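You operate a simulated robot arm through the tools that you are given. There is no shell and no other tool.

Carry out the task below with a simulated robot arm. There is one attempt and no reset: what you move stays moved.

Task
Zero the black meter, lay the grey magnet in the carrier and slide it to HALF.
Fine: pointer resting in the green, drawer pulled out four fifths or more for the magnet and shut again, other magnet and coil lever left alone.

Only the result counts: the job must be done as asked and must still hold three seconds after the hand-in. Knocking over, shifting, dropping, spilling or breaking anything else fails it.

Robot
A 6-joint arm with a two-finger gripper, fixed in place. Base frame: the origin is at the foot of the arm, x ahead of it, y to its left, z up; the work surface is at about z = 0.85. Lengths are in m, angles in rad, forces in N, time in s.
With the tool pointing down near the work surface it reaches from about 0.14 to 0.68 m from the base axis. Its first joint turns from -1.152 to 1.152 rad. Payload 2.45 kg.
The TCP is the grasp point between the finger pads, 0.03 m short of the fingertips. In the tool frame z runs along the fingers and y along their closing line. Largest opening 0.106 m; the body of the gripper starts 0.079 m behind the TCP.
Orientation is told as [roll, pitch, yaw] about the base's x, y, z axes, in that order, counted from this pose: with the fingers straight down and closing along the base's y, the tool's x points along the base's -x, its y along +y and its z along -z.

Tools
- The arm moves only by the tool nudge_tool. Its arguments are lists of equal length, an entry for each row: "slide": the shift along the tool's x, y, z in m, a list of three; "angular": the turn, a rotation vector about the tool's x, y, z in rad, a list of three; "claw": the closure, from 0 (fully open) to 1 (shut). In form: {"slide": [[dx, dy, dz], ...], "angular": [[rx, ry, rz], ...], "claw": [claw, ...]}. A call has 1 to 20 rows; each row is the pose to reach, as a shift and turn from the pose commanded when the call began, along the tool's axes at that moment. Each row takes 0.2 s and may step no farther than 0.05 m and 0.15 rad from the row before; otherwise, or with a gripper value out of range, the whole call is refused. Where a pose cannot be reached the arm comes as near as it can. A force on the tool above 40 N (or 10 N above the force at the start of the call, whichever is more), or a blocked arm, ends the call early, and 0.2 s more pass. Each finger travels about 0.153 m/s and halts on what it meets, pressing with about 35 N; the grip force reading is that of the motor and also rises with nothing between the fingers. The clock runs only during rows and for 0.2 s after the last one: add rows that repeat a pose to give the fingers time. It gives the time, the measured TCP pose, the force on the tool (base axes), the opening and the grip force at its end, in the units of the frame above (readings bear some noise), with the torque about the TCP (base axes, N m) and any sound that the robot's microphone picked up.
- Cameras (640 x 400 px; columns grow to the right, rows downward): "scene" is fixed at [0.0788, 0.4371, 1.4015]; the picture's right is [-0.48, -0.88, 0.00], its down [-0.52, 0.28, -0.81] and it looks along [0.71, -0.38, -0.59] (base axes); focal length 306 px, centre (320, 200). "wrist" rides on the gripper at [0.076, -0.002, -0.106] in the tool frame; the picture's right is [0.02, 1.00, 0.00], its down [-0.78, 0.02, -0.62] and it looks along [-0.62, 0.01, 0.78] (tool axes); focal length 247 px, centre (320, 200). There is no depth. A picture from a camera that has moved, and an enlarged one, comes with that camera's place and axes in the base frame and with its lens.
- grab_frame(camera): a new picture of that camera. The clock stands still meanwhile.
- close_up(camera, box): a new picture of the part [left, top, right, bottom] of that camera's present view, enlarged. The clock stands still meanwhile.
- finish_job(): hands the job in; it is judged then, once.

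Nothing tells you positions but the pictures and the camera data. Unless the task says otherwise, let go and move clear before handing in.

The tools are called after "Emit:" as a command line: name --argument value ..., lists and objects as JSON in quotes. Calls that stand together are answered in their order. nudge_tool: Moves the arm, as the interface text tells. Its arguments: {"type":"object","properties":{"slide":{"type":"array","items":{"type":"array","items":{"type":"number"}}},"angular":{"type":"array","items":{"type":"array","items":{"type":"number"}}},"claw":{"type":"array","items":{"type":"number"}}},"required":["slide","angular","claw"]} The other tools are called the same way: grab_frame (camera) takes a picture; close_up (camera, box) takes an enlarged picture of a part of a camera's view; finish_job () hands the job in.

At the start:

```text
t: 0.0
tool_pos: [0.3857, 0.129, 1.2239]
tcp_rot: [0.001, 0.0, 0.001]
wrist_force: [0.9, 0.2, -0.9]
wrist_torque: [-0.03, -0.05, 0.0]
finger_gap: 0.1059
grasp_force: 0.0
```

scene: 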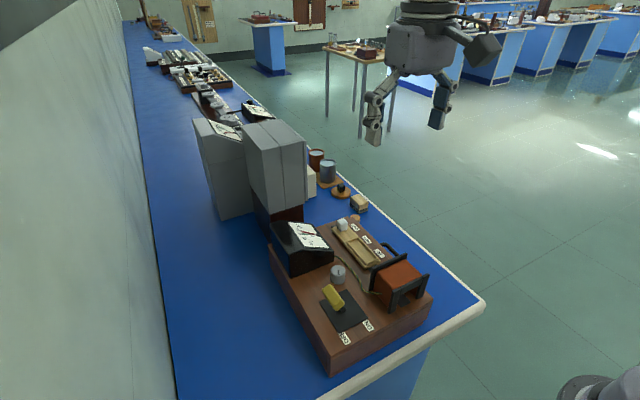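
wrist: 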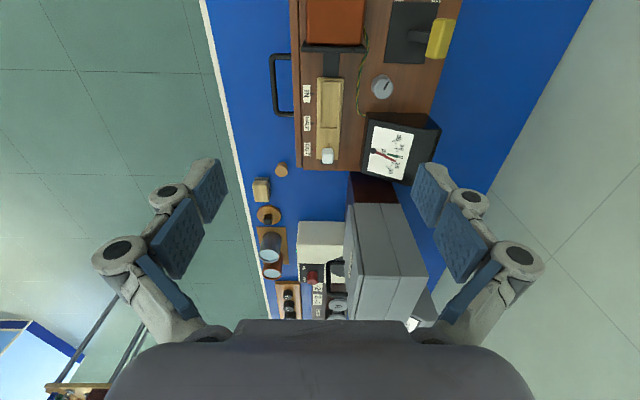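

I see a wooden board with a black meter, a carrier track with labels, a coil and a lever. I'll take close-ups before moving.

Emit:
close_up --camera "scene" --box '[250, 190, 450, 380]'

Emit:
close_up --camera "wrist" --box '[230, 0, 480, 180]'

Emit:
close_up --camera "wrist" --box '[240, 150, 440, 330]'

Emit:
close_up --camera "scene" --box '[180, 90, 380, 240]'

```text
2.11 times, centred on (350, 285) of scene
camera zoom: at [0.0788, 0.4371, 1.4015], right [-0.48, -0.88, 0.0], down [-0.52, 0.28, -0.81], along [0.71, -0.38, -0.59], focal length 645 px, centre (257, 21)
```

zoom: 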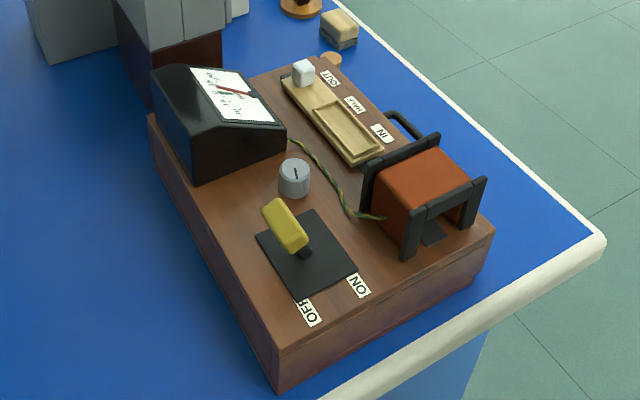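

```text
2.22 times, centred on (355, 90) of wrist
camera zoom: at [0.3092, 0.1272, 1.3296], right [-0.02, 1.0, 0.0], down [0.78, 0.02, 0.62], along [0.62, 0.01, -0.78], focal length 549 px, centre (242, 444)
```

zoom: 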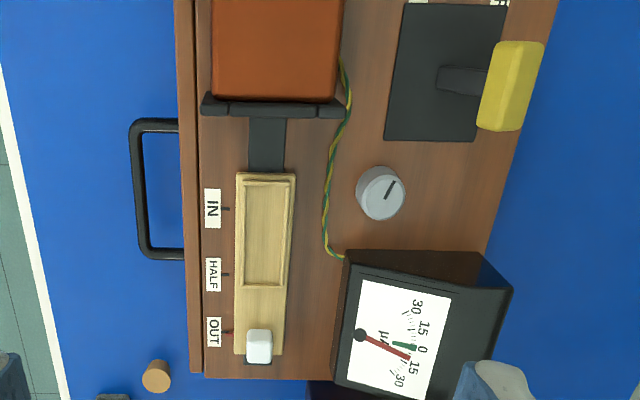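

```text
2.22 times, centred on (340, 240) of wrist
camera zoom: at [0.3092, 0.1272, 1.3296], right [-0.02, 1.0, 0.0], down [0.78, 0.02, 0.62], along [0.62, 0.01, -0.78], focal length 549 px, centre (276, 111)
```

zoom: 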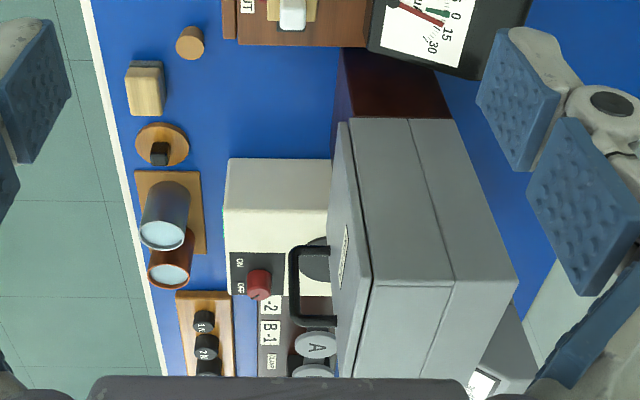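

```text
2.67 times, centred on (280, 165) of scene
camera zoom: at [0.0788, 0.4371, 1.4015], right [-0.48, -0.88, 0.0], down [-0.52, 0.28, -0.81], along [0.71, -0.38, -0.59], focal length 817 px, centre (427, 293)
```

zoom: 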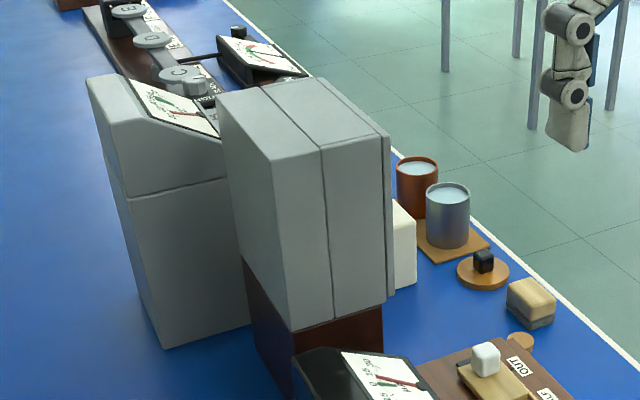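

The drawer handle is on the board's -y side, the zero knob is near (0.405, 0.224, 0.937), and the carrier runs along x. I'll move back and lower for a closer look.

Emit:
nudge_tool --slide '[[0.04, 0, 0.02], [0.08, 0, 0.05], [0.11, 0, 0.09]]' --angular '[[0, 0, 0], [0, 0, 0], [0, 0, 0]]' --claw '[0, 0, 0]'

Emit:
grab_frame --camera "wrist"

Emit:
grab_frame --camera "scene"

```text
t: 0.8
tool_pos: [0.2759, 0.1263, 1.133]
tcp_rot: [-0.001, 0.001, -0.001]
wrist_force: [-0.7, 0.2, 0.4]
wrist_torque: [0.04, -0.02, 0.05]
finger_gap: 0.1058
grasp_force: 0.1
```

```text
taken
camera wrist: at [0.1983, 0.1258, 1.2393], right [-0.02, 1.0, 0.0], down [0.78, 0.02, 0.62], along [0.62, 0.01, -0.78], focal length 247 px, centre (320, 200)
```

wrist: 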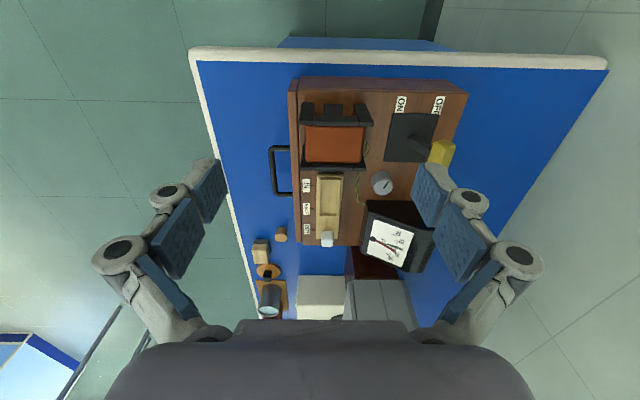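

```text
taken
```

scene: 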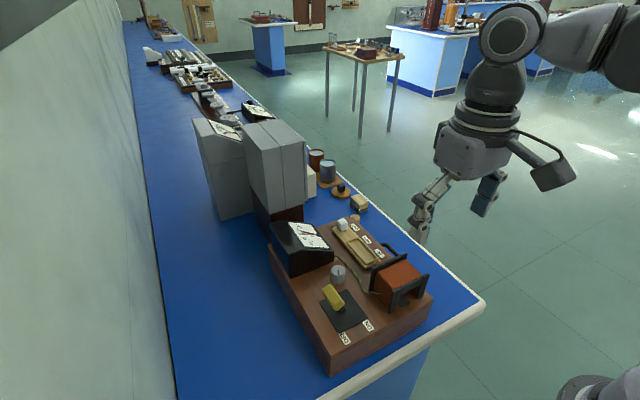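

The board starts around x≈0.29, with the coil nearest the base. I'll zoom in on the details.

Emit:
close_up --camera "wrist" --box '[260, 70, 480, 210]'

Emit:
close_up --camera "wrist" --box '[250, 160, 450, 280]'

Emit:
close_up --camera "scene" --box '[265, 205, 395, 285]'

Emit:
close_up --camera "scene" --box '[330, 220, 490, 320]'

```text
2.86 times, centred on (370, 140) of wrist
camera zoom: at [0.1983, 0.1258, 1.2393], right [-0.02, 1.0, 0.0], down [0.78, 0.02, 0.62], along [0.62, 0.01, -0.78], focal length 706 px, centre (177, 371)
```

zoom: 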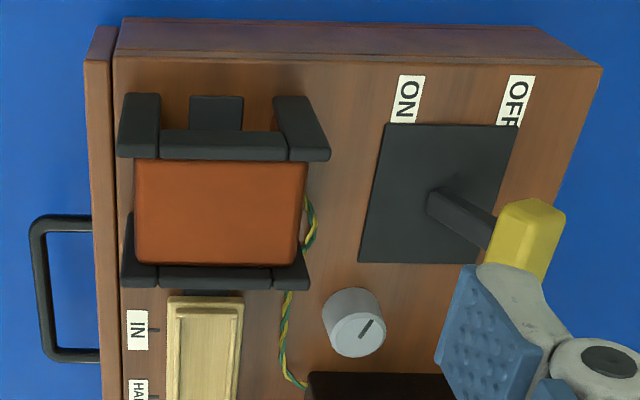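

```text
3.20 times, centred on (350, 220) of wrist
camera zoom: at [0.1983, 0.1258, 1.2393], right [-0.02, 1.0, 0.0], down [0.78, 0.02, 0.62], along [0.62, 0.01, -0.78], focal length 790 px, centre (224, 136)
```

zoom: 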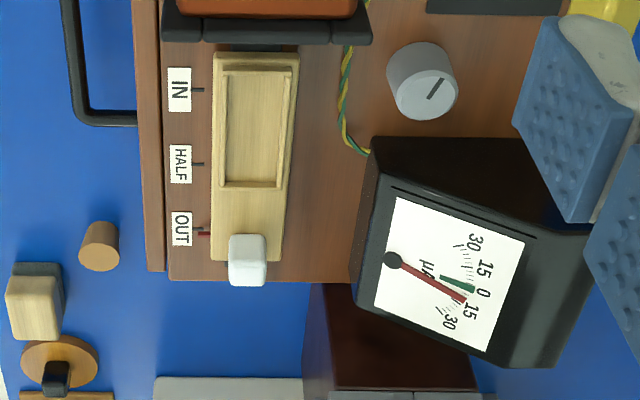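

```text
4.92 times, centred on (330, 245) of scene
camera zoom: at [0.0788, 0.4371, 1.4015], right [-0.48, -0.88, 0.0], down [-0.52, 0.28, -0.81], along [0.71, -0.38, -0.59], focal length 1508 px, centre (271, -22)
```

zoom: 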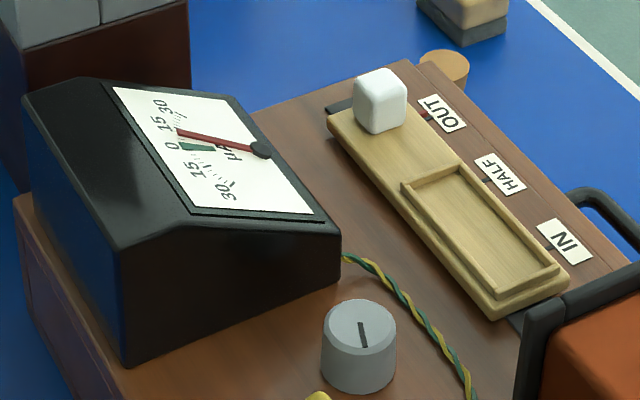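

```text
4.00 times, centred on (410, 270) of scene
camera zoom: at [0.0788, 0.4371, 1.4015], right [-0.48, -0.88, 0.0], down [-0.52, 0.28, -0.81], along [0.71, -0.38, -0.59], focal length 1225 px, centre (-40, -80)
```

zoom: 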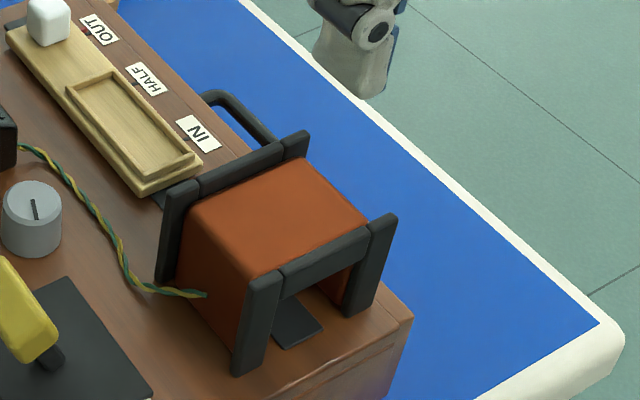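

The IN/HALF/OUT ticks are near x≈0.428, 0.474 and 0.526, and the board top is at z≈0.913. The carrier's red mark sits at OUT. The pointer is off the green toward "15", so I'm going to hover above the zero knob at about (0.405, 0.224) first.

Emit:
nudge_tool --slide '[[-0.032, 0.024, 0], [-0.064, 0.048, 0], [-0.097, 0.073, 0], [-0.129, 0.097, 0], [-0.129, 0.097, 0.04], [-0.129, 0.097, 0.08], [-0.129, 0.097, 0.08]]' --angular '[[0, 0, 0], [0, 0, 0], [0, 0, 0], [0, 0, 0], [0, 0, 0], [0, 0, 0], [0, 0, 0]]' --claw '[0.2, 0.4, 0.4, 0.4, 0.4, 0.4, 0.4]'

Emit:
grab_frame --camera "wrist"

Emit:
grab_frame --camera "scene"

```text
t: 2.4
tool_pos: [0.4047, 0.2257, 1.0538]
tcp_rot: [0.0, 0.001, -0.001]
wrist_force: [0.0, 0.2, -0.4]
wrist_torque: [0.01, 0.04, -0.01]
finger_gap: 0.0635
grasp_force: 0.1
```

```text
taken
camera wrist: at [0.3278, 0.2241, 1.1597], right [-0.02, 1.0, 0.0], down [0.78, 0.02, 0.62], along [0.62, 0.01, -0.78], focal length 247 px, centre (320, 200)
```

wrist: 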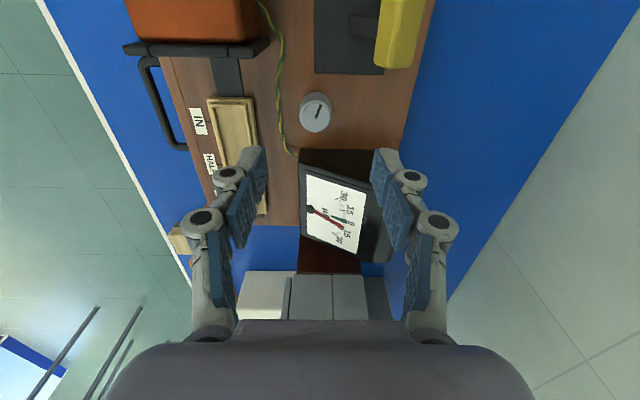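

```text
taken
```

scene: 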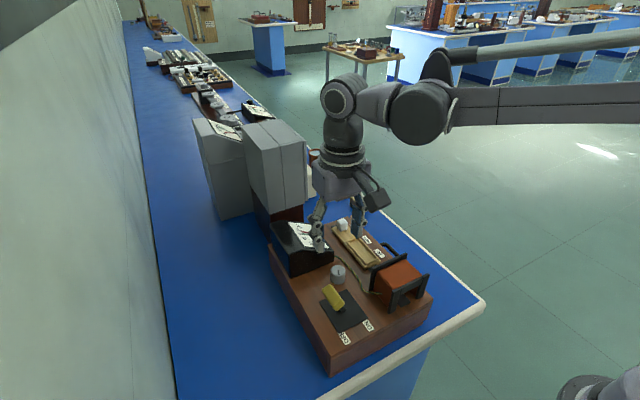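

The knob top projects to about (0.402, 0.222). A close-up will refine that.

Emit:
close_up --camera "wrist" --box '[270, 70, 390, 260]'

Emit:
close_up --camera "scene" --box '[280, 205, 400, 305]'

```text
2.11 times, centred on (330, 165) of wrist
camera zoom: at [0.3278, 0.2241, 1.1597], right [-0.02, 1.0, 0.0], down [0.78, 0.02, 0.62], along [0.62, 0.01, -0.78], focal length 520 px, centre (299, 274)
```

zoom: 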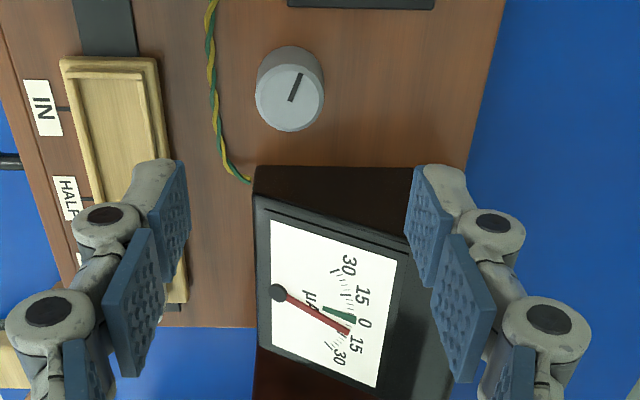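

```text
4.00 times, centred on (340, 255) of scene
camera zoom: at [0.0788, 0.4371, 1.4015], right [-0.48, -0.88, 0.0], down [-0.52, 0.28, -0.81], along [0.71, -0.38, -0.59], focal length 1225 px, centre (240, -20)
```

zoom: 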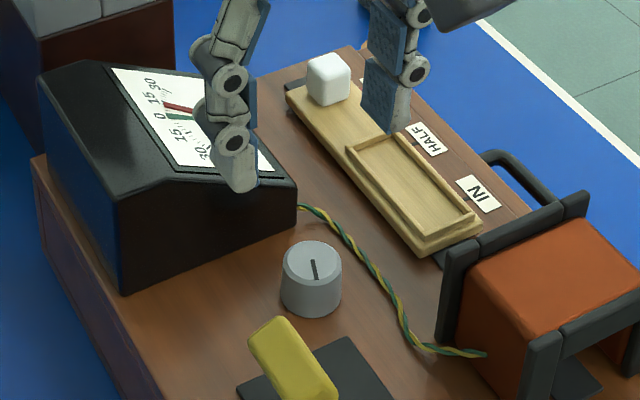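

The knob is about 28 mm across with its top at z≈0.938, centred at (0.406, 0.2215). I'm narrowing the fingers and going part of the way down.

Emit:
nudge_tool --slide '[[-0.0015, -0.0042, 0.0], [-0.0015, -0.0042, 0.035], [-0.0015, -0.0042, 0.065], [-0.0015, -0.0042, 0.065]]' --angular '[[0, 0, 0], [0, 0, 0], [0, 0, 0], [0, 0, 0]]' --claw '[0.6, 0.6, 0.6, 0.6]'

Emit:
grab_frame --camera "wrist"

Emit:
close_up --camera "scene" --box '[280, 205, 400, 305]'

```text
t: 3.4
tool_pos: [0.4061, 0.2226, 0.9883]
tcp_rot: [0.0, 0.001, -0.001]
wrist_force: [0.1, 0.3, 0.0]
wrist_torque: [0.0, -0.03, -0.04]
finger_gap: 0.0423
grasp_force: 0.0
```

```text
taken
camera wrist: at [0.3297, 0.2205, 1.0942], right [-0.02, 1.0, 0.0], down [0.78, 0.02, 0.62], along [0.62, 0.01, -0.78], focal length 247 px, centre (320, 200)
```

wrist: 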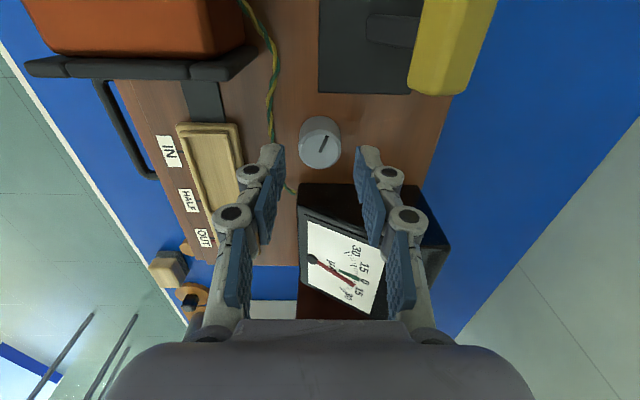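

```text
4.00 times, centred on (340, 255) of scene
camera zoom: at [0.0788, 0.4371, 1.4015], right [-0.48, -0.88, 0.0], down [-0.52, 0.28, -0.81], along [0.71, -0.38, -0.59], focal length 1225 px, centre (240, -20)
```

zoom: 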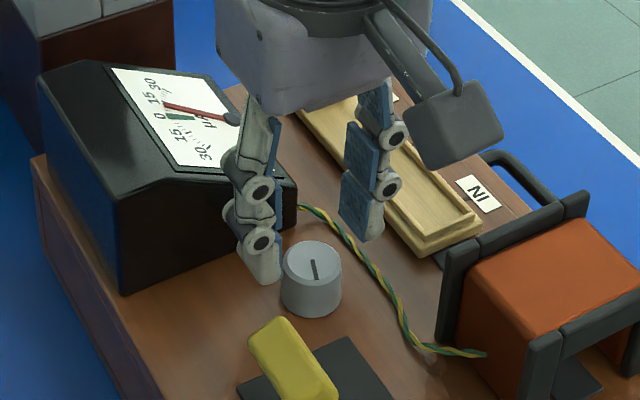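

The knob lines up under the TCP, so I'm going down around it and closing gently.

Emit:
nudge_tool --slide '[[0, -0.001, 0.02], [0, -0.001, 0.037], [0, -0.001, 0.037]]' --angular '[[0, 0, 0], [0, 0, 0], [0, 0, 0]]' --claw '[0.6, 0.6, 0.6]'

Emit:
grab_frame --camera "wrist"

Emit:
close_up --camera "scene" --box '[280, 205, 400, 305]'

```text
t: 4.1
tool_pos: [0.4067, 0.2222, 0.9538]
tcp_rot: [0.003, 0.0, 0.0]
wrist_force: [1.1, 4.6, 23.2]
wrist_torque: [0.1, 0.48, -0.06]
finger_gap: 0.0292
grasp_force: 45.0
stopped in row 3: the force on the tool passed its limit at 53 N (the readings are from after the stop); the commanded pose is now the measured one
```

```text
taken
camera wrist: at [0.3301, 0.22, 1.0613], right [-0.02, 1.0, 0.0], down [0.78, 0.02, 0.62], along [0.62, 0.02, -0.78], focal length 247 px, centre (320, 200)
```

wrist: 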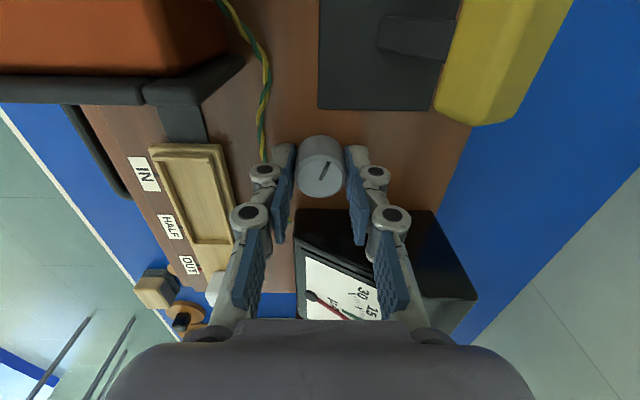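

```text
4.00 times, centred on (340, 255) of scene
camera zoom: at [0.0785, 0.4371, 1.4015], right [-0.48, -0.88, 0.0], down [-0.52, 0.28, -0.81], along [0.71, -0.38, -0.59], focal length 1225 px, centre (240, -20)
```

zoom: 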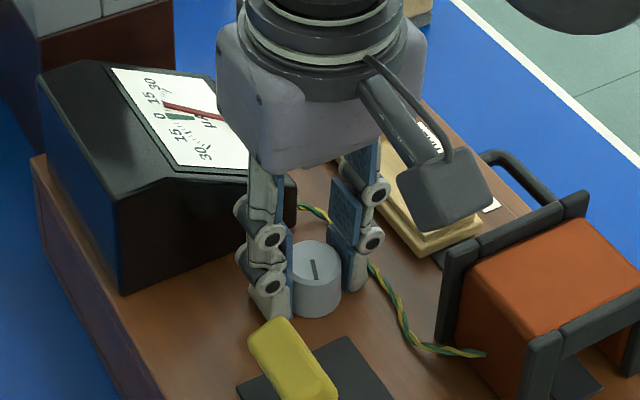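

The tool stopped with an upward force, so the fingertips are probably touching the board (top at ≈0.922) or the wire. The gap also closed to 29 mm, so I'm lifting a little and reopening slightly.

Emit:
nudge_tool --slide '[[0, 0, -0.004], [0, 0, -0.004]]' --angular '[[0, 0, 0], [0, 0, 0]]' --claw '[0.6, 0.6]'

Emit:
grab_frame --camera "wrist"

Emit:
close_up --camera "scene" --box '[280, 205, 400, 305]'

```text
t: 4.7
tool_pos: [0.4069, 0.2205, 0.9581]
tcp_rot: [0.002, -0.001, 0.0]
wrist_force: [0.7, 0.0, 0.1]
wrist_torque: [0.0, 0.0, 0.0]
finger_gap: 0.0426
grasp_force: 0.1
```

```text
taken
camera wrist: at [0.3302, 0.2191, 1.064], right [-0.02, 1.0, 0.0], down [0.78, 0.02, 0.62], along [0.62, 0.01, -0.78], focal length 247 px, centre (320, 200)
```

wrist: 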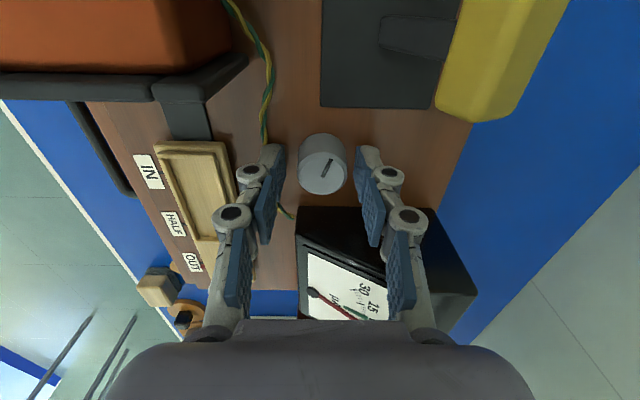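

```text
4.00 times, centred on (340, 255) of scene
camera zoom: at [0.0788, 0.4371, 1.4015], right [-0.48, -0.88, 0.0], down [-0.52, 0.28, -0.81], along [0.71, -0.38, -0.59], focal length 1225 px, centre (240, -20)
```

zoom: 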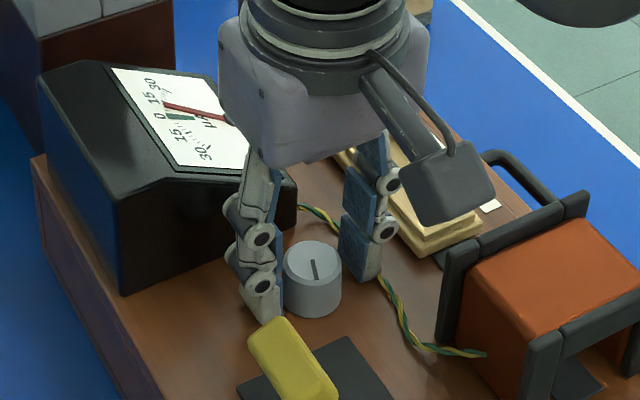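

I'm clear now, with nothing displaced. I'll shift slightly to centre on the knob and close on it.

Emit:
nudge_tool --slide '[[-0.002, 0.0015, 0.001], [-0.002, 0.0015, 0.001], [-0.002, 0.0015, 0.001], [-0.002, 0.0015, 0.001]]' --angular '[[0, 0, 0], [0, 0, 0], [0, 0, 0], [0, 0, 0]]' --claw '[0.6, 0.68, 0.76, 0.76]'

Emit:
grab_frame --camera "wrist"

Emit:
close_up --camera "scene" --box '[280, 205, 400, 305]'

```text
t: 5.7
tool_pos: [0.4081, 0.2206, 0.9564]
tcp_rot: [-0.001, 0.002, 0.0]
wrist_force: [-0.9, -2.9, 1.4]
wrist_torque: [-0.08, -0.09, -0.03]
finger_gap: 0.0294
grasp_force: 45.2
```

```text
taken
camera wrist: at [0.332, 0.2204, 1.0632], right [-0.02, 1.0, 0.0], down [0.78, 0.02, 0.62], along [0.62, 0.01, -0.78], focal length 247 px, centre (320, 200)
```

wrist: 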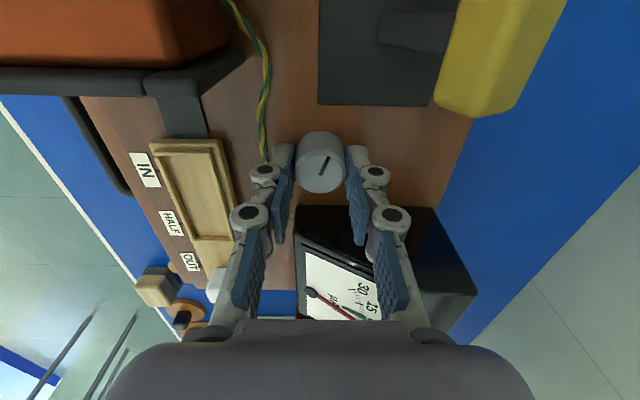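

```text
4.00 times, centred on (340, 255) of scene
camera zoom: at [0.0787, 0.4371, 1.4015], right [-0.48, -0.88, 0.0], down [-0.52, 0.28, -0.81], along [0.71, -0.38, -0.59], focal length 1225 px, centre (240, -20)
```

zoom: 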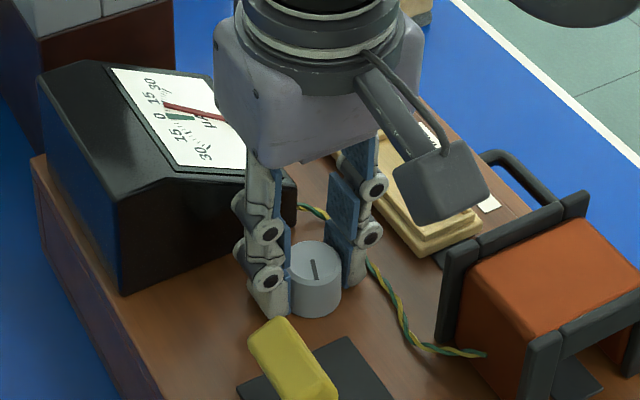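

The knob is held. I'll make a small test turn of 0.1 rad counter-clockwise from above and watch the pointer.

Emit:
nudge_tool --slide '[[0, 0, 0], [0, 0, 0]]' --angular '[[0, 0, -0.1], [0, 0, -0.1]]' --claw '[0.76, 0.76]'

Emit:
close_up --camera "scene" --box '[280, 205, 360, 265]'

Emit:
close_up --camera "wrist" --box '[280, 220, 400, 330]'

```text
t: 6.3
tool_pos: [0.4085, 0.2226, 0.958]
tcp_rot: [0.0, 0.001, 0.101]
wrist_force: [-0.7, -2.2, 3.4]
wrist_torque: [-0.03, 0.06, 0.01]
finger_gap: 0.0291
grasp_force: 45.2
```

```text
6.67 times, centred on (320, 235) of scene
camera zoom: at [0.0787, 0.437, 1.4015], right [-0.48, -0.88, 0.0], down [-0.52, 0.28, -0.81], along [0.71, -0.38, -0.59], focal length 2042 px, centre (320, -33)
```

zoom: 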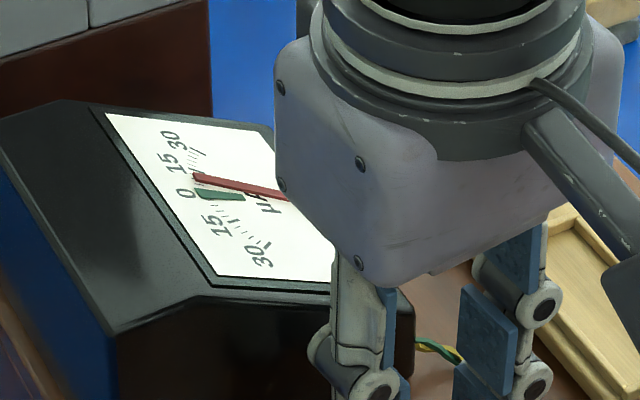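

```text
3.64 times, centred on (340, 275) of wrist
camera zoom: at [0.3325, 0.213, 1.0632], right [-0.12, 0.99, 0.0], down [0.78, 0.1, 0.62], along [0.62, 0.08, -0.78], focal length 898 px, centre (247, -73)
```

zoom: 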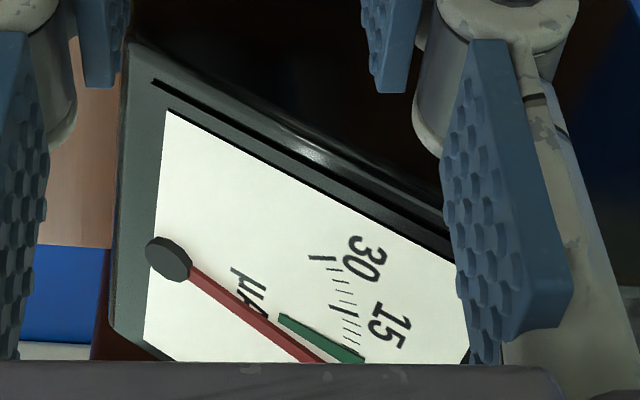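

The pointer moved toward the green. I'll turn a further 0.15 rad the same way.

Emit:
nudge_tool --slide '[[0, 0, 0], [0, 0, 0], [0, 0, 0]]' --angular '[[0, 0, -0.08], [0, 0, -0.15], [0, 0, -0.15]]' --claw '[0.76, 0.76, 0.76]'

Emit:
close_up --camera "scene" --box '[280, 205, 360, 265]'

Emit:
close_up --camera "wrist" --box '[280, 220, 400, 330]'

```text
t: 7.1
tool_pos: [0.4095, 0.2229, 0.956]
tcp_rot: [0.002, 0.001, 0.251]
wrist_force: [-4.5, 0.3, 7.4]
wrist_torque: [0.08, -0.16, 0.01]
finger_gap: 0.0292
grasp_force: 45.2
```

```text
6.67 times, centred on (320, 235) of scene
camera zoom: at [0.0785, 0.4371, 1.4015], right [-0.48, -0.88, 0.0], down [-0.52, 0.28, -0.81], along [0.71, -0.38, -0.59], focal length 2042 px, centre (320, -33)
```

zoom: 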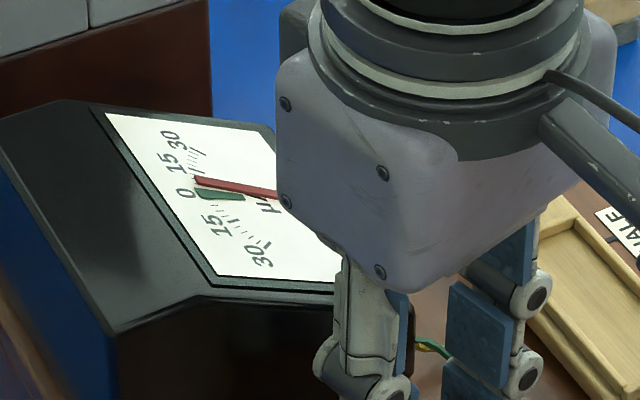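

```text
3.64 times, centred on (340, 275) of wrist
camera zoom: at [0.3348, 0.2022, 1.0632], right [-0.27, 0.96, 0.0], down [0.75, 0.21, 0.62], along [0.6, 0.17, -0.78], focal length 898 px, centre (247, -73)
```

zoom: 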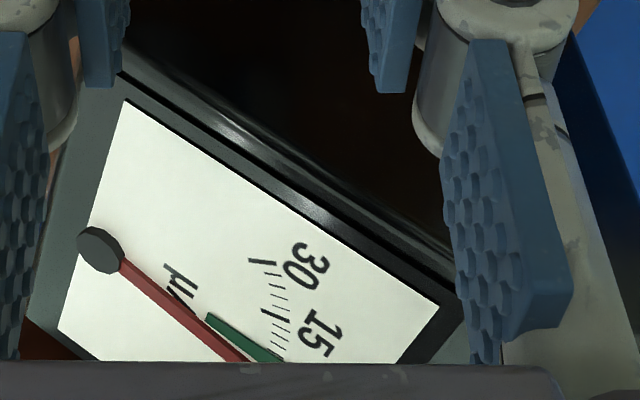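

It's still moving toward the green and needs more. I'll turn another 0.25 rad.

Emit:
nudge_tool --slide '[[0, 0, 0], [0, 0, 0], [0, 0, 0]]' --angular '[[0, 0, -0.13], [0, 0, -0.25], [0, 0, -0.25]]' --claw '[0.76, 0.76, 0.76]'

Emit:
close_up --camera "scene" --box '[280, 205, 360, 265]'

Emit:
grab_frame --camera "wrist"

```text
t: 7.9
tool_pos: [0.4085, 0.2239, 0.9575]
tcp_rot: [0.003, 0.0, 0.503]
wrist_force: [-7.4, 9.4, 3.9]
wrist_torque: [0.13, 0.51, 0.02]
finger_gap: 0.0292
grasp_force: 44.5
```

```text
6.67 times, centred on (320, 235) of scene
camera zoom: at [0.0785, 0.4373, 1.4014], right [-0.48, -0.88, 0.0], down [-0.52, 0.28, -0.81], along [0.71, -0.38, -0.59], focal length 2042 px, centre (320, -33)
```

zoom: 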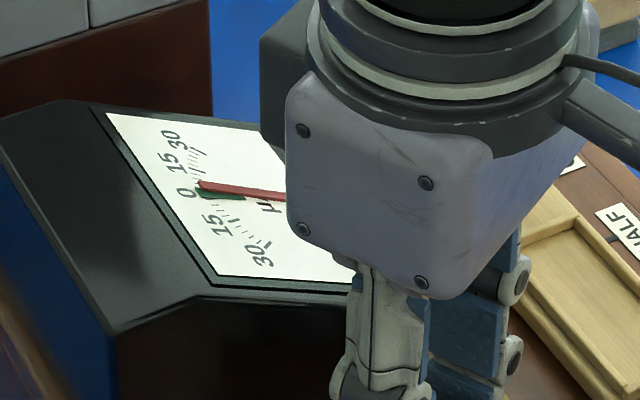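

```text
taken
camera wrist: at [0.3419, 0.1853, 1.0632], right [-0.5, 0.87, 0.0], down [0.68, 0.39, 0.62], along [0.54, 0.31, -0.78], focal length 247 px, centre (320, 200)
```

wrist: 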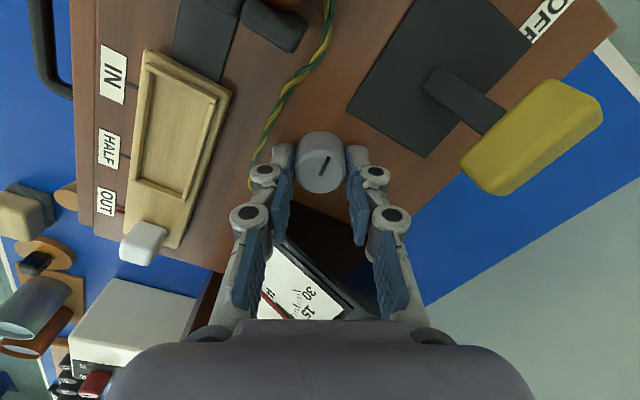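

The knob follows the grip. By slope, the pointer is close to green, short by roughly 0.1 rad of knob. I'll turn 0.12 rad more, easing the side force, then release and inspect from above.

Emit:
nudge_tool --slide '[[0, 0.0015, 0], [0, 0.0015, 0]]' --angular '[[0, 0, -0.12], [0, 0, -0.12]]' --claw '[0.76, 0.76]'

Emit:
close_up --camera "scene" --box '[280, 205, 360, 265]'

```text
t: 8.5
tool_pos: [0.4066, 0.2239, 0.9567]
tcp_rot: [-0.001, -0.001, 0.622]
wrist_force: [-8.1, 6.8, 1.3]
wrist_torque: [0.23, 0.4, -0.06]
finger_gap: 0.0292
grasp_force: 45.1
```

```text
6.67 times, centred on (320, 235) of scene
camera zoom: at [0.0785, 0.4373, 1.4015], right [-0.48, -0.88, 0.0], down [-0.52, 0.28, -0.81], along [0.71, -0.38, -0.59], focal length 2042 px, centre (320, -33)
```

zoom: 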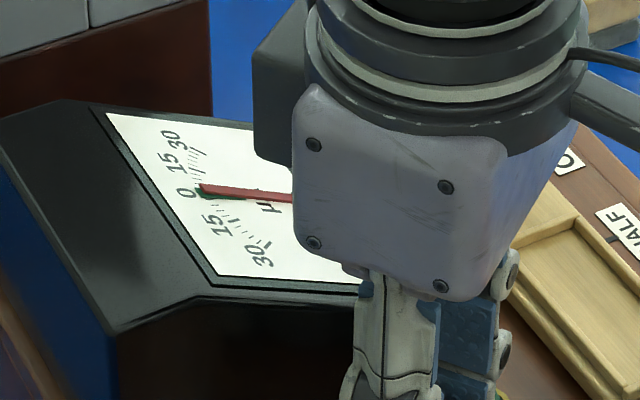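

The pointer now looks aligned with the green. I'll release, lift, and turn the hand back.

Emit:
nudge_tool --slide '[[0, 0, 0], [0, 0, 0], [0, 0, -0.04], [0, 0, -0.08], [0, 0, -0.12], [0, 0, -0.12], [0, 0, -0.12], [0, 0, -0.12], [0, 0, -0.12]]' --angular '[[0, 0, 0], [0, 0, 0], [0, 0, 0], [0, 0, 0], [0, 0, 0.14], [0, 0, 0.28], [0, 0, 0.42], [0, 0, 0.56], [0, 0, 0.622]]' --claw '[0.6, 0.6, 0.6, 0.6, 0.6, 0.6, 0.6, 0.6, 0.6]'

Emit:
grab_frame --camera "wrist"

Emit:
close_up --camera "scene" --box '[280, 205, 360, 265]'

```text
t: 10.5
tool_pos: [0.4097, 0.2239, 1.0763]
tcp_rot: [0.0, -0.001, -0.007]
wrist_force: [-1.3, 0.3, -0.2]
wrist_torque: [-0.02, 0.01, -0.02]
finger_gap: 0.0425
grasp_force: 0.1
```

```text
taken
camera wrist: at [0.3317, 0.2223, 1.1832], right [-0.02, 1.0, 0.0], down [0.78, 0.01, 0.62], along [0.62, 0.01, -0.78], focal length 247 px, centre (320, 200)
```

wrist: 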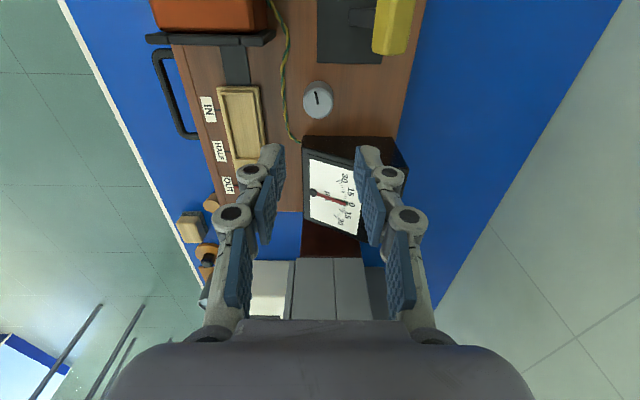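

```text
6.67 times, centred on (320, 235) of scene
camera zoom: at [0.0788, 0.4371, 1.4015], right [-0.48, -0.88, 0.0], down [-0.52, 0.28, -0.81], along [0.71, -0.38, -0.59], focal length 2042 px, centre (320, -33)
```

zoom: 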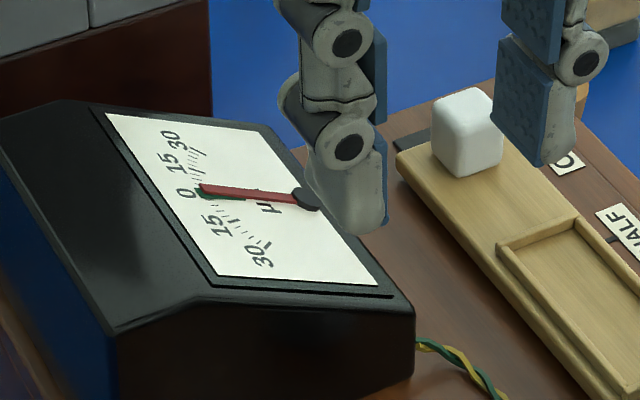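

Emit:
close_up --camera "wrist" --box '[295, 150, 375, 240]'

Emit:
close_up --camera "scene" --box '[295, 220, 325, 242]'

```text
4.44 times, centred on (335, 195) of wrist
camera zoom: at [0.3317, 0.2223, 1.1832], right [-0.02, 1.0, 0.0], down [0.78, 0.01, 0.62], along [0.62, 0.01, -0.78], focal length 1098 px, centre (253, 222)
```

zoom: 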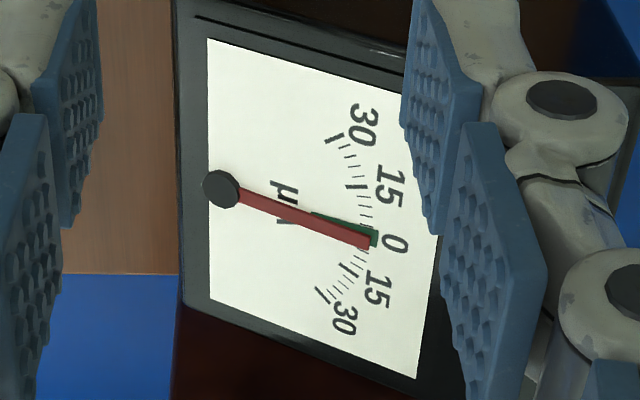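

```text
16.00 times, centred on (310, 231) of scene
camera zoom: at [0.0788, 0.4371, 1.4015], right [-0.48, -0.88, 0.0], down [-0.52, 0.28, -0.81], along [0.71, -0.38, -0.59], focal length 4900 px, centre (480, -296)
```

zoom: 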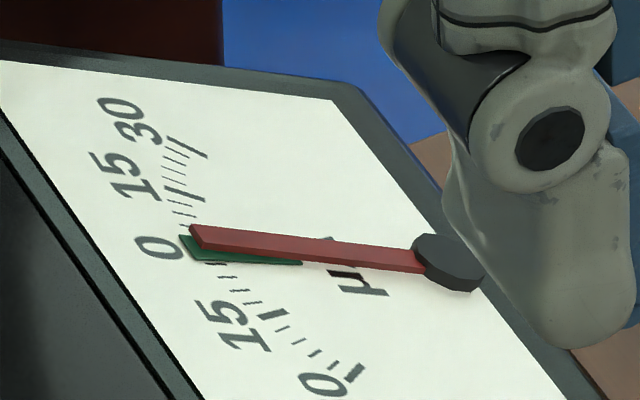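

The dial tilts toward -y, so my current views have parallax. I'll turn the hand 90° so the wrist camera looks nearly square onto the dial.

Emit:
nudge_tool --slide '[[-0.008, -0.005, 0], [-0.016, -0.01, 0], [-0.024, -0.015, 0], [-0.032, -0.02, 0], [-0.04, -0.025, 0], [-0.048, -0.03, 0], [-0.056, -0.035, 0], [-0.064, -0.04, 0], [-0.072, -0.045, 0], [-0.08, -0.05, 0.0], [-0.088, -0.055, 0.01], [-0.088, -0.055, 0.022]]' --angular '[[0, 0, -0.14], [0, 0, -0.28], [0, 0, -0.42], [0, 0, -0.56], [0, 0, -0.7], [0, 0, -0.84], [0, 0, -0.98], [0, 0, -1.12], [0, 0, -1.26], [0, 0, -1.4], [0, 0, -1.5], [0, 0, -1.57]]' --claw '[0.5, 0.4, 0.3, 0.2, 0.1, 0, 0, 0, 0, 0, 0, 0]'

Emit:
grab_frame --camera "wrist"

Emit:
close_up --camera "wrist" --box '[260, 150, 380, 240]'

```text
t: 13.1
tool_pos: [0.4964, 0.1683, 1.0554]
tcp_rot: [0.001, 0.0, 1.569]
wrist_force: [-0.6, -0.3, -0.4]
wrist_torque: [-0.02, 0.0, 0.04]
finger_gap: 0.1058
grasp_force: 0.1
```

```text
taken
camera wrist: at [0.4973, 0.0922, 1.1612], right [-1.0, -0.02, 0.0], down [-0.02, 0.78, 0.62], along [-0.01, 0.62, -0.78], focal length 247 px, centre (320, 200)
```

wrist: 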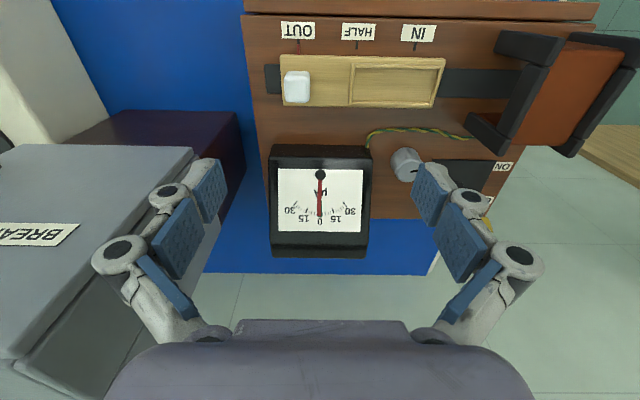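

```text
4.44 times, centred on (320, 195) of wrist
camera zoom: at [0.4973, 0.0922, 1.1612], right [-1.0, -0.02, 0.0], down [-0.02, 0.78, 0.62], along [-0.01, 0.62, -0.78], focal length 1098 px, centre (320, 222)
```

zoom: 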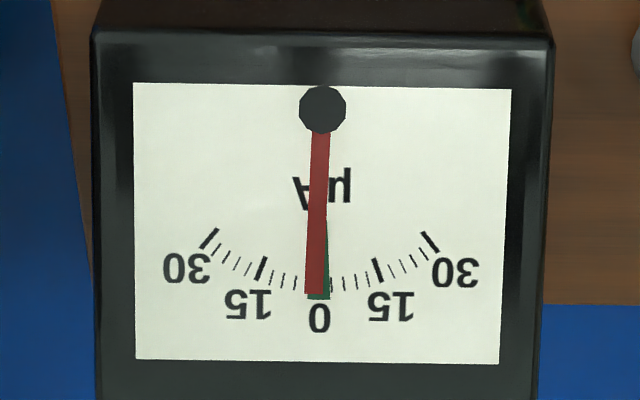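

The pointer sits on the 0, within the green, about 1.5 units to one side. I'll fine-tune it at the end if needed. Now I'm moving to the drawer's front side to look at the handle.

Emit:
nudge_tool --slide '[[0.04, 0.015, 0], [0.08, 0.03, 0], [0.12, 0.045, 0], [0.155, 0.06, 0.01], [0.188, 0.073, 0.035], [0.188, 0.073, 0.035]]' --angular '[[0, 0, 0], [0, 0, 0], [0, 0, 0], [0, 0, 0], [0, 0, 0], [0, 0, 0]]' --claw '[0, 0, 0, 0, 0, 0]'

Emit:
grab_frame --camera "wrist"

Emit:
close_up --camera "wrist" --box '[200, 100, 440, 260]'

```text
t: 14.5
tool_pos: [0.4223, -0.0192, 1.0202]
tcp_rot: [0.002, 0.0, 1.567]
wrist_force: [-0.4, 0.4, 0.0]
wrist_torque: [0.04, 0.01, 0.04]
finger_gap: 0.106
grasp_force: 0.1
```

```text
taken
camera wrist: at [0.4232, -0.0965, 1.1256], right [-1.0, -0.02, 0.0], down [-0.01, 0.78, 0.62], along [-0.01, 0.62, -0.78], focal length 247 px, centre (320, 200)
```

wrist: 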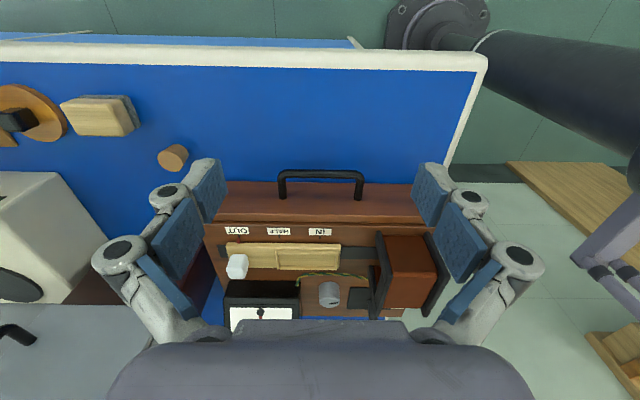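

```text
2.50 times, centred on (320, 180) of wrist
camera zoom: at [0.4232, -0.0965, 1.1256], right [-1.0, -0.02, 0.0], down [-0.01, 0.78, 0.62], along [-0.01, 0.62, -0.78], focal length 617 px, centre (320, 250)
```

zoom: 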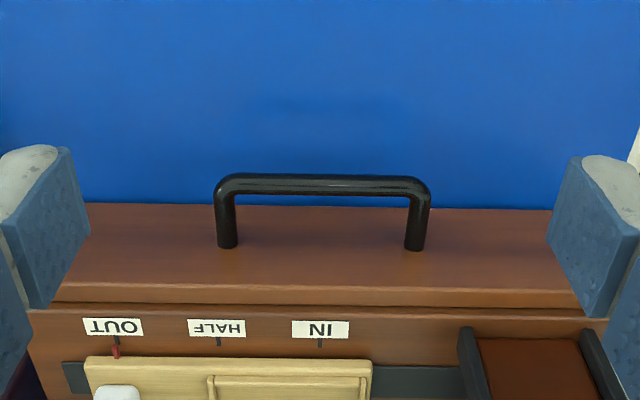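

The handle bar is at about y≈0.05, z≈0.89, spanning x 0.375–0.465, and the drawer panel face is at y≈0.087. I'll shut the fingers and hover above the gap so I can hook the bar from behind.

Emit:
nudge_tool --slide '[[-0.03, -0.002, 0.0], [-0.06, -0.004, 0], [-0.0907, -0.005, 0], [-0.0907, -0.005, 0.025], [-0.0907, -0.005, 0.05], [-0.0907, -0.005, 0.05]]' --angular '[[0, 0, 0], [0, 0, 0], [0, 0, 0], [0, 0, 0], [0, 0, 0], [0, 0, 0]]' --claw '[0.3, 0.6, 1, 1, 1, 1]'

Emit:
grab_frame --camera "wrist"

Emit:
close_up --camera "scene" --box '[320, 170, 480, 300]'

```text
t: 15.9
tool_pos: [0.4282, 0.071, 0.9687]
tcp_rot: [0.0, 0.001, 1.568]
wrist_force: [0.1, 0.4, -0.2]
wrist_torque: [0.01, 0.0, -0.03]
finger_gap: 0.0
grasp_force: 28.8
```

```text
taken
camera wrist: at [0.4287, -0.0052, 1.0755], right [-1.0, -0.02, 0.0], down [-0.01, 0.78, 0.62], along [-0.01, 0.62, -0.78], focal length 247 px, centre (320, 200)
```

wrist: 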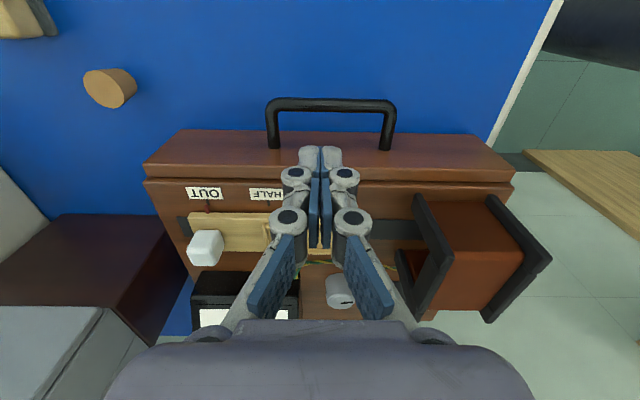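

```text
3.08 times, centred on (400, 235) of scene
camera zoom: at [0.0787, 0.4371, 1.4015], right [-0.48, -0.88, 0.0], down [-0.52, 0.28, -0.81], along [0.71, -0.38, -0.59], focal length 942 px, centre (74, 92)
```

zoom: 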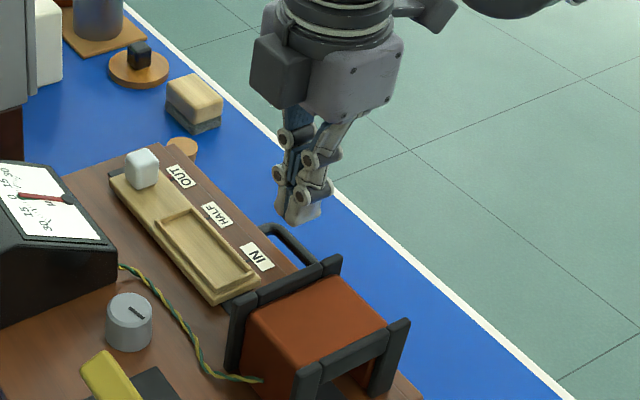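

My two views agree: bar at y=0.051, z=0.893, panel at y=0.0865, and the fingers centred over the gap. I'm going down into the handle.

Emit:
nudge_tool --slide '[[0, 0, 0.02], [0, 0, 0.04], [0, 0, 0.06], [0, 0, 0.06]]' --angular '[[0, 0, 0], [0, 0, 0], [0, 0, 0], [0, 0, 0]]' --claw '[1, 1, 1, 1]'

Emit:
grab_frame --camera "wrist"

```text
t: 16.9
tool_pos: [0.4272, 0.0719, 0.91]
tcp_rot: [-0.001, -0.001, 1.569]
wrist_force: [0.6, 0.2, 0.2]
wrist_torque: [0.0, -0.02, 0.01]
finger_gap: 0.0
grasp_force: 28.6
```

```text
taken
camera wrist: at [0.4283, -0.0049, 1.0161], right [-1.0, -0.02, 0.0], down [-0.01, 0.78, 0.62], along [-0.01, 0.62, -0.78], focal length 247 px, centre (320, 200)
```

wrist: 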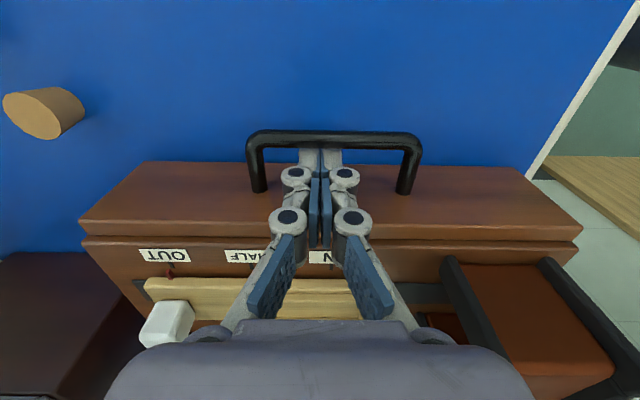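

The fingers are hooked behind the bar without contact. Pulling now toward -y.

Emit:
nudge_tool --slide '[[0.0, 0, 0.004], [0.008, 0, 0.004], [0.018, 0, 0.004], [0.03, 0, 0.004], [0.045, 0, 0.004], [0.06, 0, 0.004], [0.075, 0, 0.004], [0.09, 0, 0.004], [0.105, 0, 0.004], [0.105, 0, 0.004]]' --angular '[[0, 0, 0], [0, 0, 0], [0, 0, 0], [0, 0, 0], [0, 0, 0], [0, 0, 0], [0, 0, 0], [0, 0, 0], [0, 0, 0], [0, 0, 0]]' --claw '[1, 1, 1, 1, 1, 1, 1, 1, 1, 1]'

Emit:
grab_frame --camera "wrist"

Emit:
close_up --camera "scene" --box '[320, 170, 480, 300]'

```text
t: 19.1
tool_pos: [0.4277, -0.0349, 0.9061]
tcp_rot: [0.001, -0.001, 1.568]
wrist_force: [0.6, -0.6, 0.0]
wrist_torque: [0.0, 0.0, 0.01]
finger_gap: 0.0002
grasp_force: 28.4
```

```text
taken
camera wrist: at [0.4279, -0.1109, 1.0119], right [-1.0, -0.02, 0.0], down [-0.01, 0.78, 0.62], along [-0.01, 0.62, -0.78], focal length 247 px, centre (320, 200)
```

wrist: 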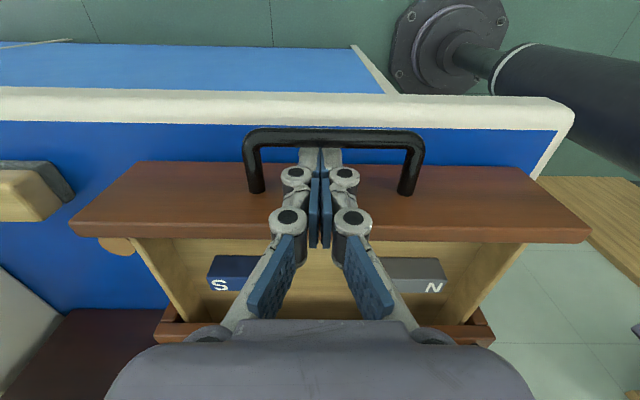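

```text
3.08 times, centred on (400, 235) of scene
camera zoom: at [0.0788, 0.4371, 1.4015], right [-0.48, -0.88, 0.0], down [-0.52, 0.28, -0.81], along [0.71, -0.38, -0.59], focal length 942 px, centre (74, 92)
```

zoom: 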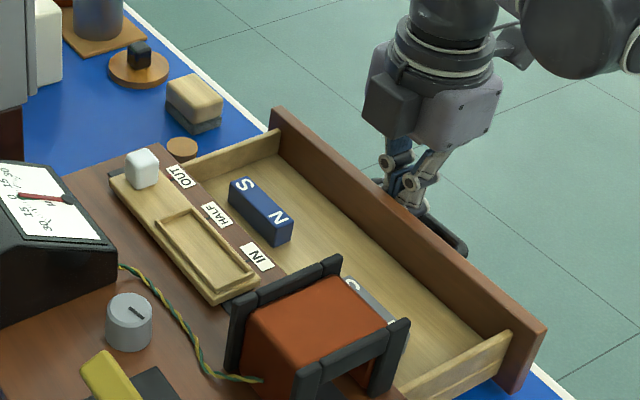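

The drawer slides freely and I can see a blue and a grey magnet inside. I'll keep pulling, slower, to find its stop.

Emit:
nudge_tool --slide '[[0.008, 0, 0], [0.016, 0, 0], [0.024, 0, 0], [0.032, 0, 0], [0.04, 0, 0], [0.04, 0, 0]]' --angular '[[0, 0, 0], [0, 0, 0], [0, 0, 0], [0, 0, 0], [0, 0, 0], [0, 0, 0]]' --claw '[1, 1, 1, 1, 1, 1]'

Emit:
grab_frame --camera "wrist"

Emit:
close_up --camera "scene" --box '[320, 170, 480, 300]'

```text
t: 20.5
tool_pos: [0.4277, -0.073, 0.9054]
tcp_rot: [-0.002, -0.001, 1.567]
wrist_force: [0.5, 0.8, 0.3]
wrist_torque: [0.02, 0.0, 0.03]
finger_gap: 0.0001
grasp_force: 28.9
```

```text
taken
camera wrist: at [0.4281, -0.1503, 1.0124], right [-1.0, -0.02, 0.0], down [-0.01, 0.78, 0.62], along [-0.01, 0.62, -0.78], focal length 247 px, centre (320, 200)
```

wrist: 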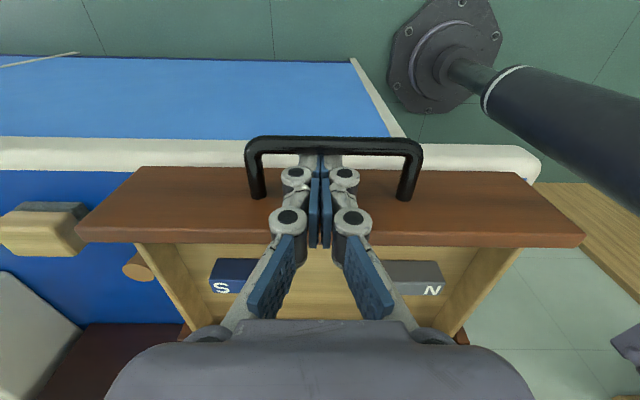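

```text
3.08 times, centred on (400, 235) of scene
camera zoom: at [0.0788, 0.4371, 1.4015], right [-0.48, -0.88, 0.0], down [-0.52, 0.28, -0.81], along [0.71, -0.38, -0.59], focal length 942 px, centre (74, 92)
```

zoom: 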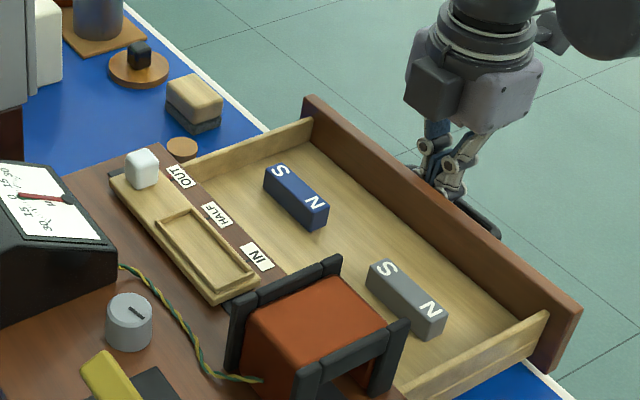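

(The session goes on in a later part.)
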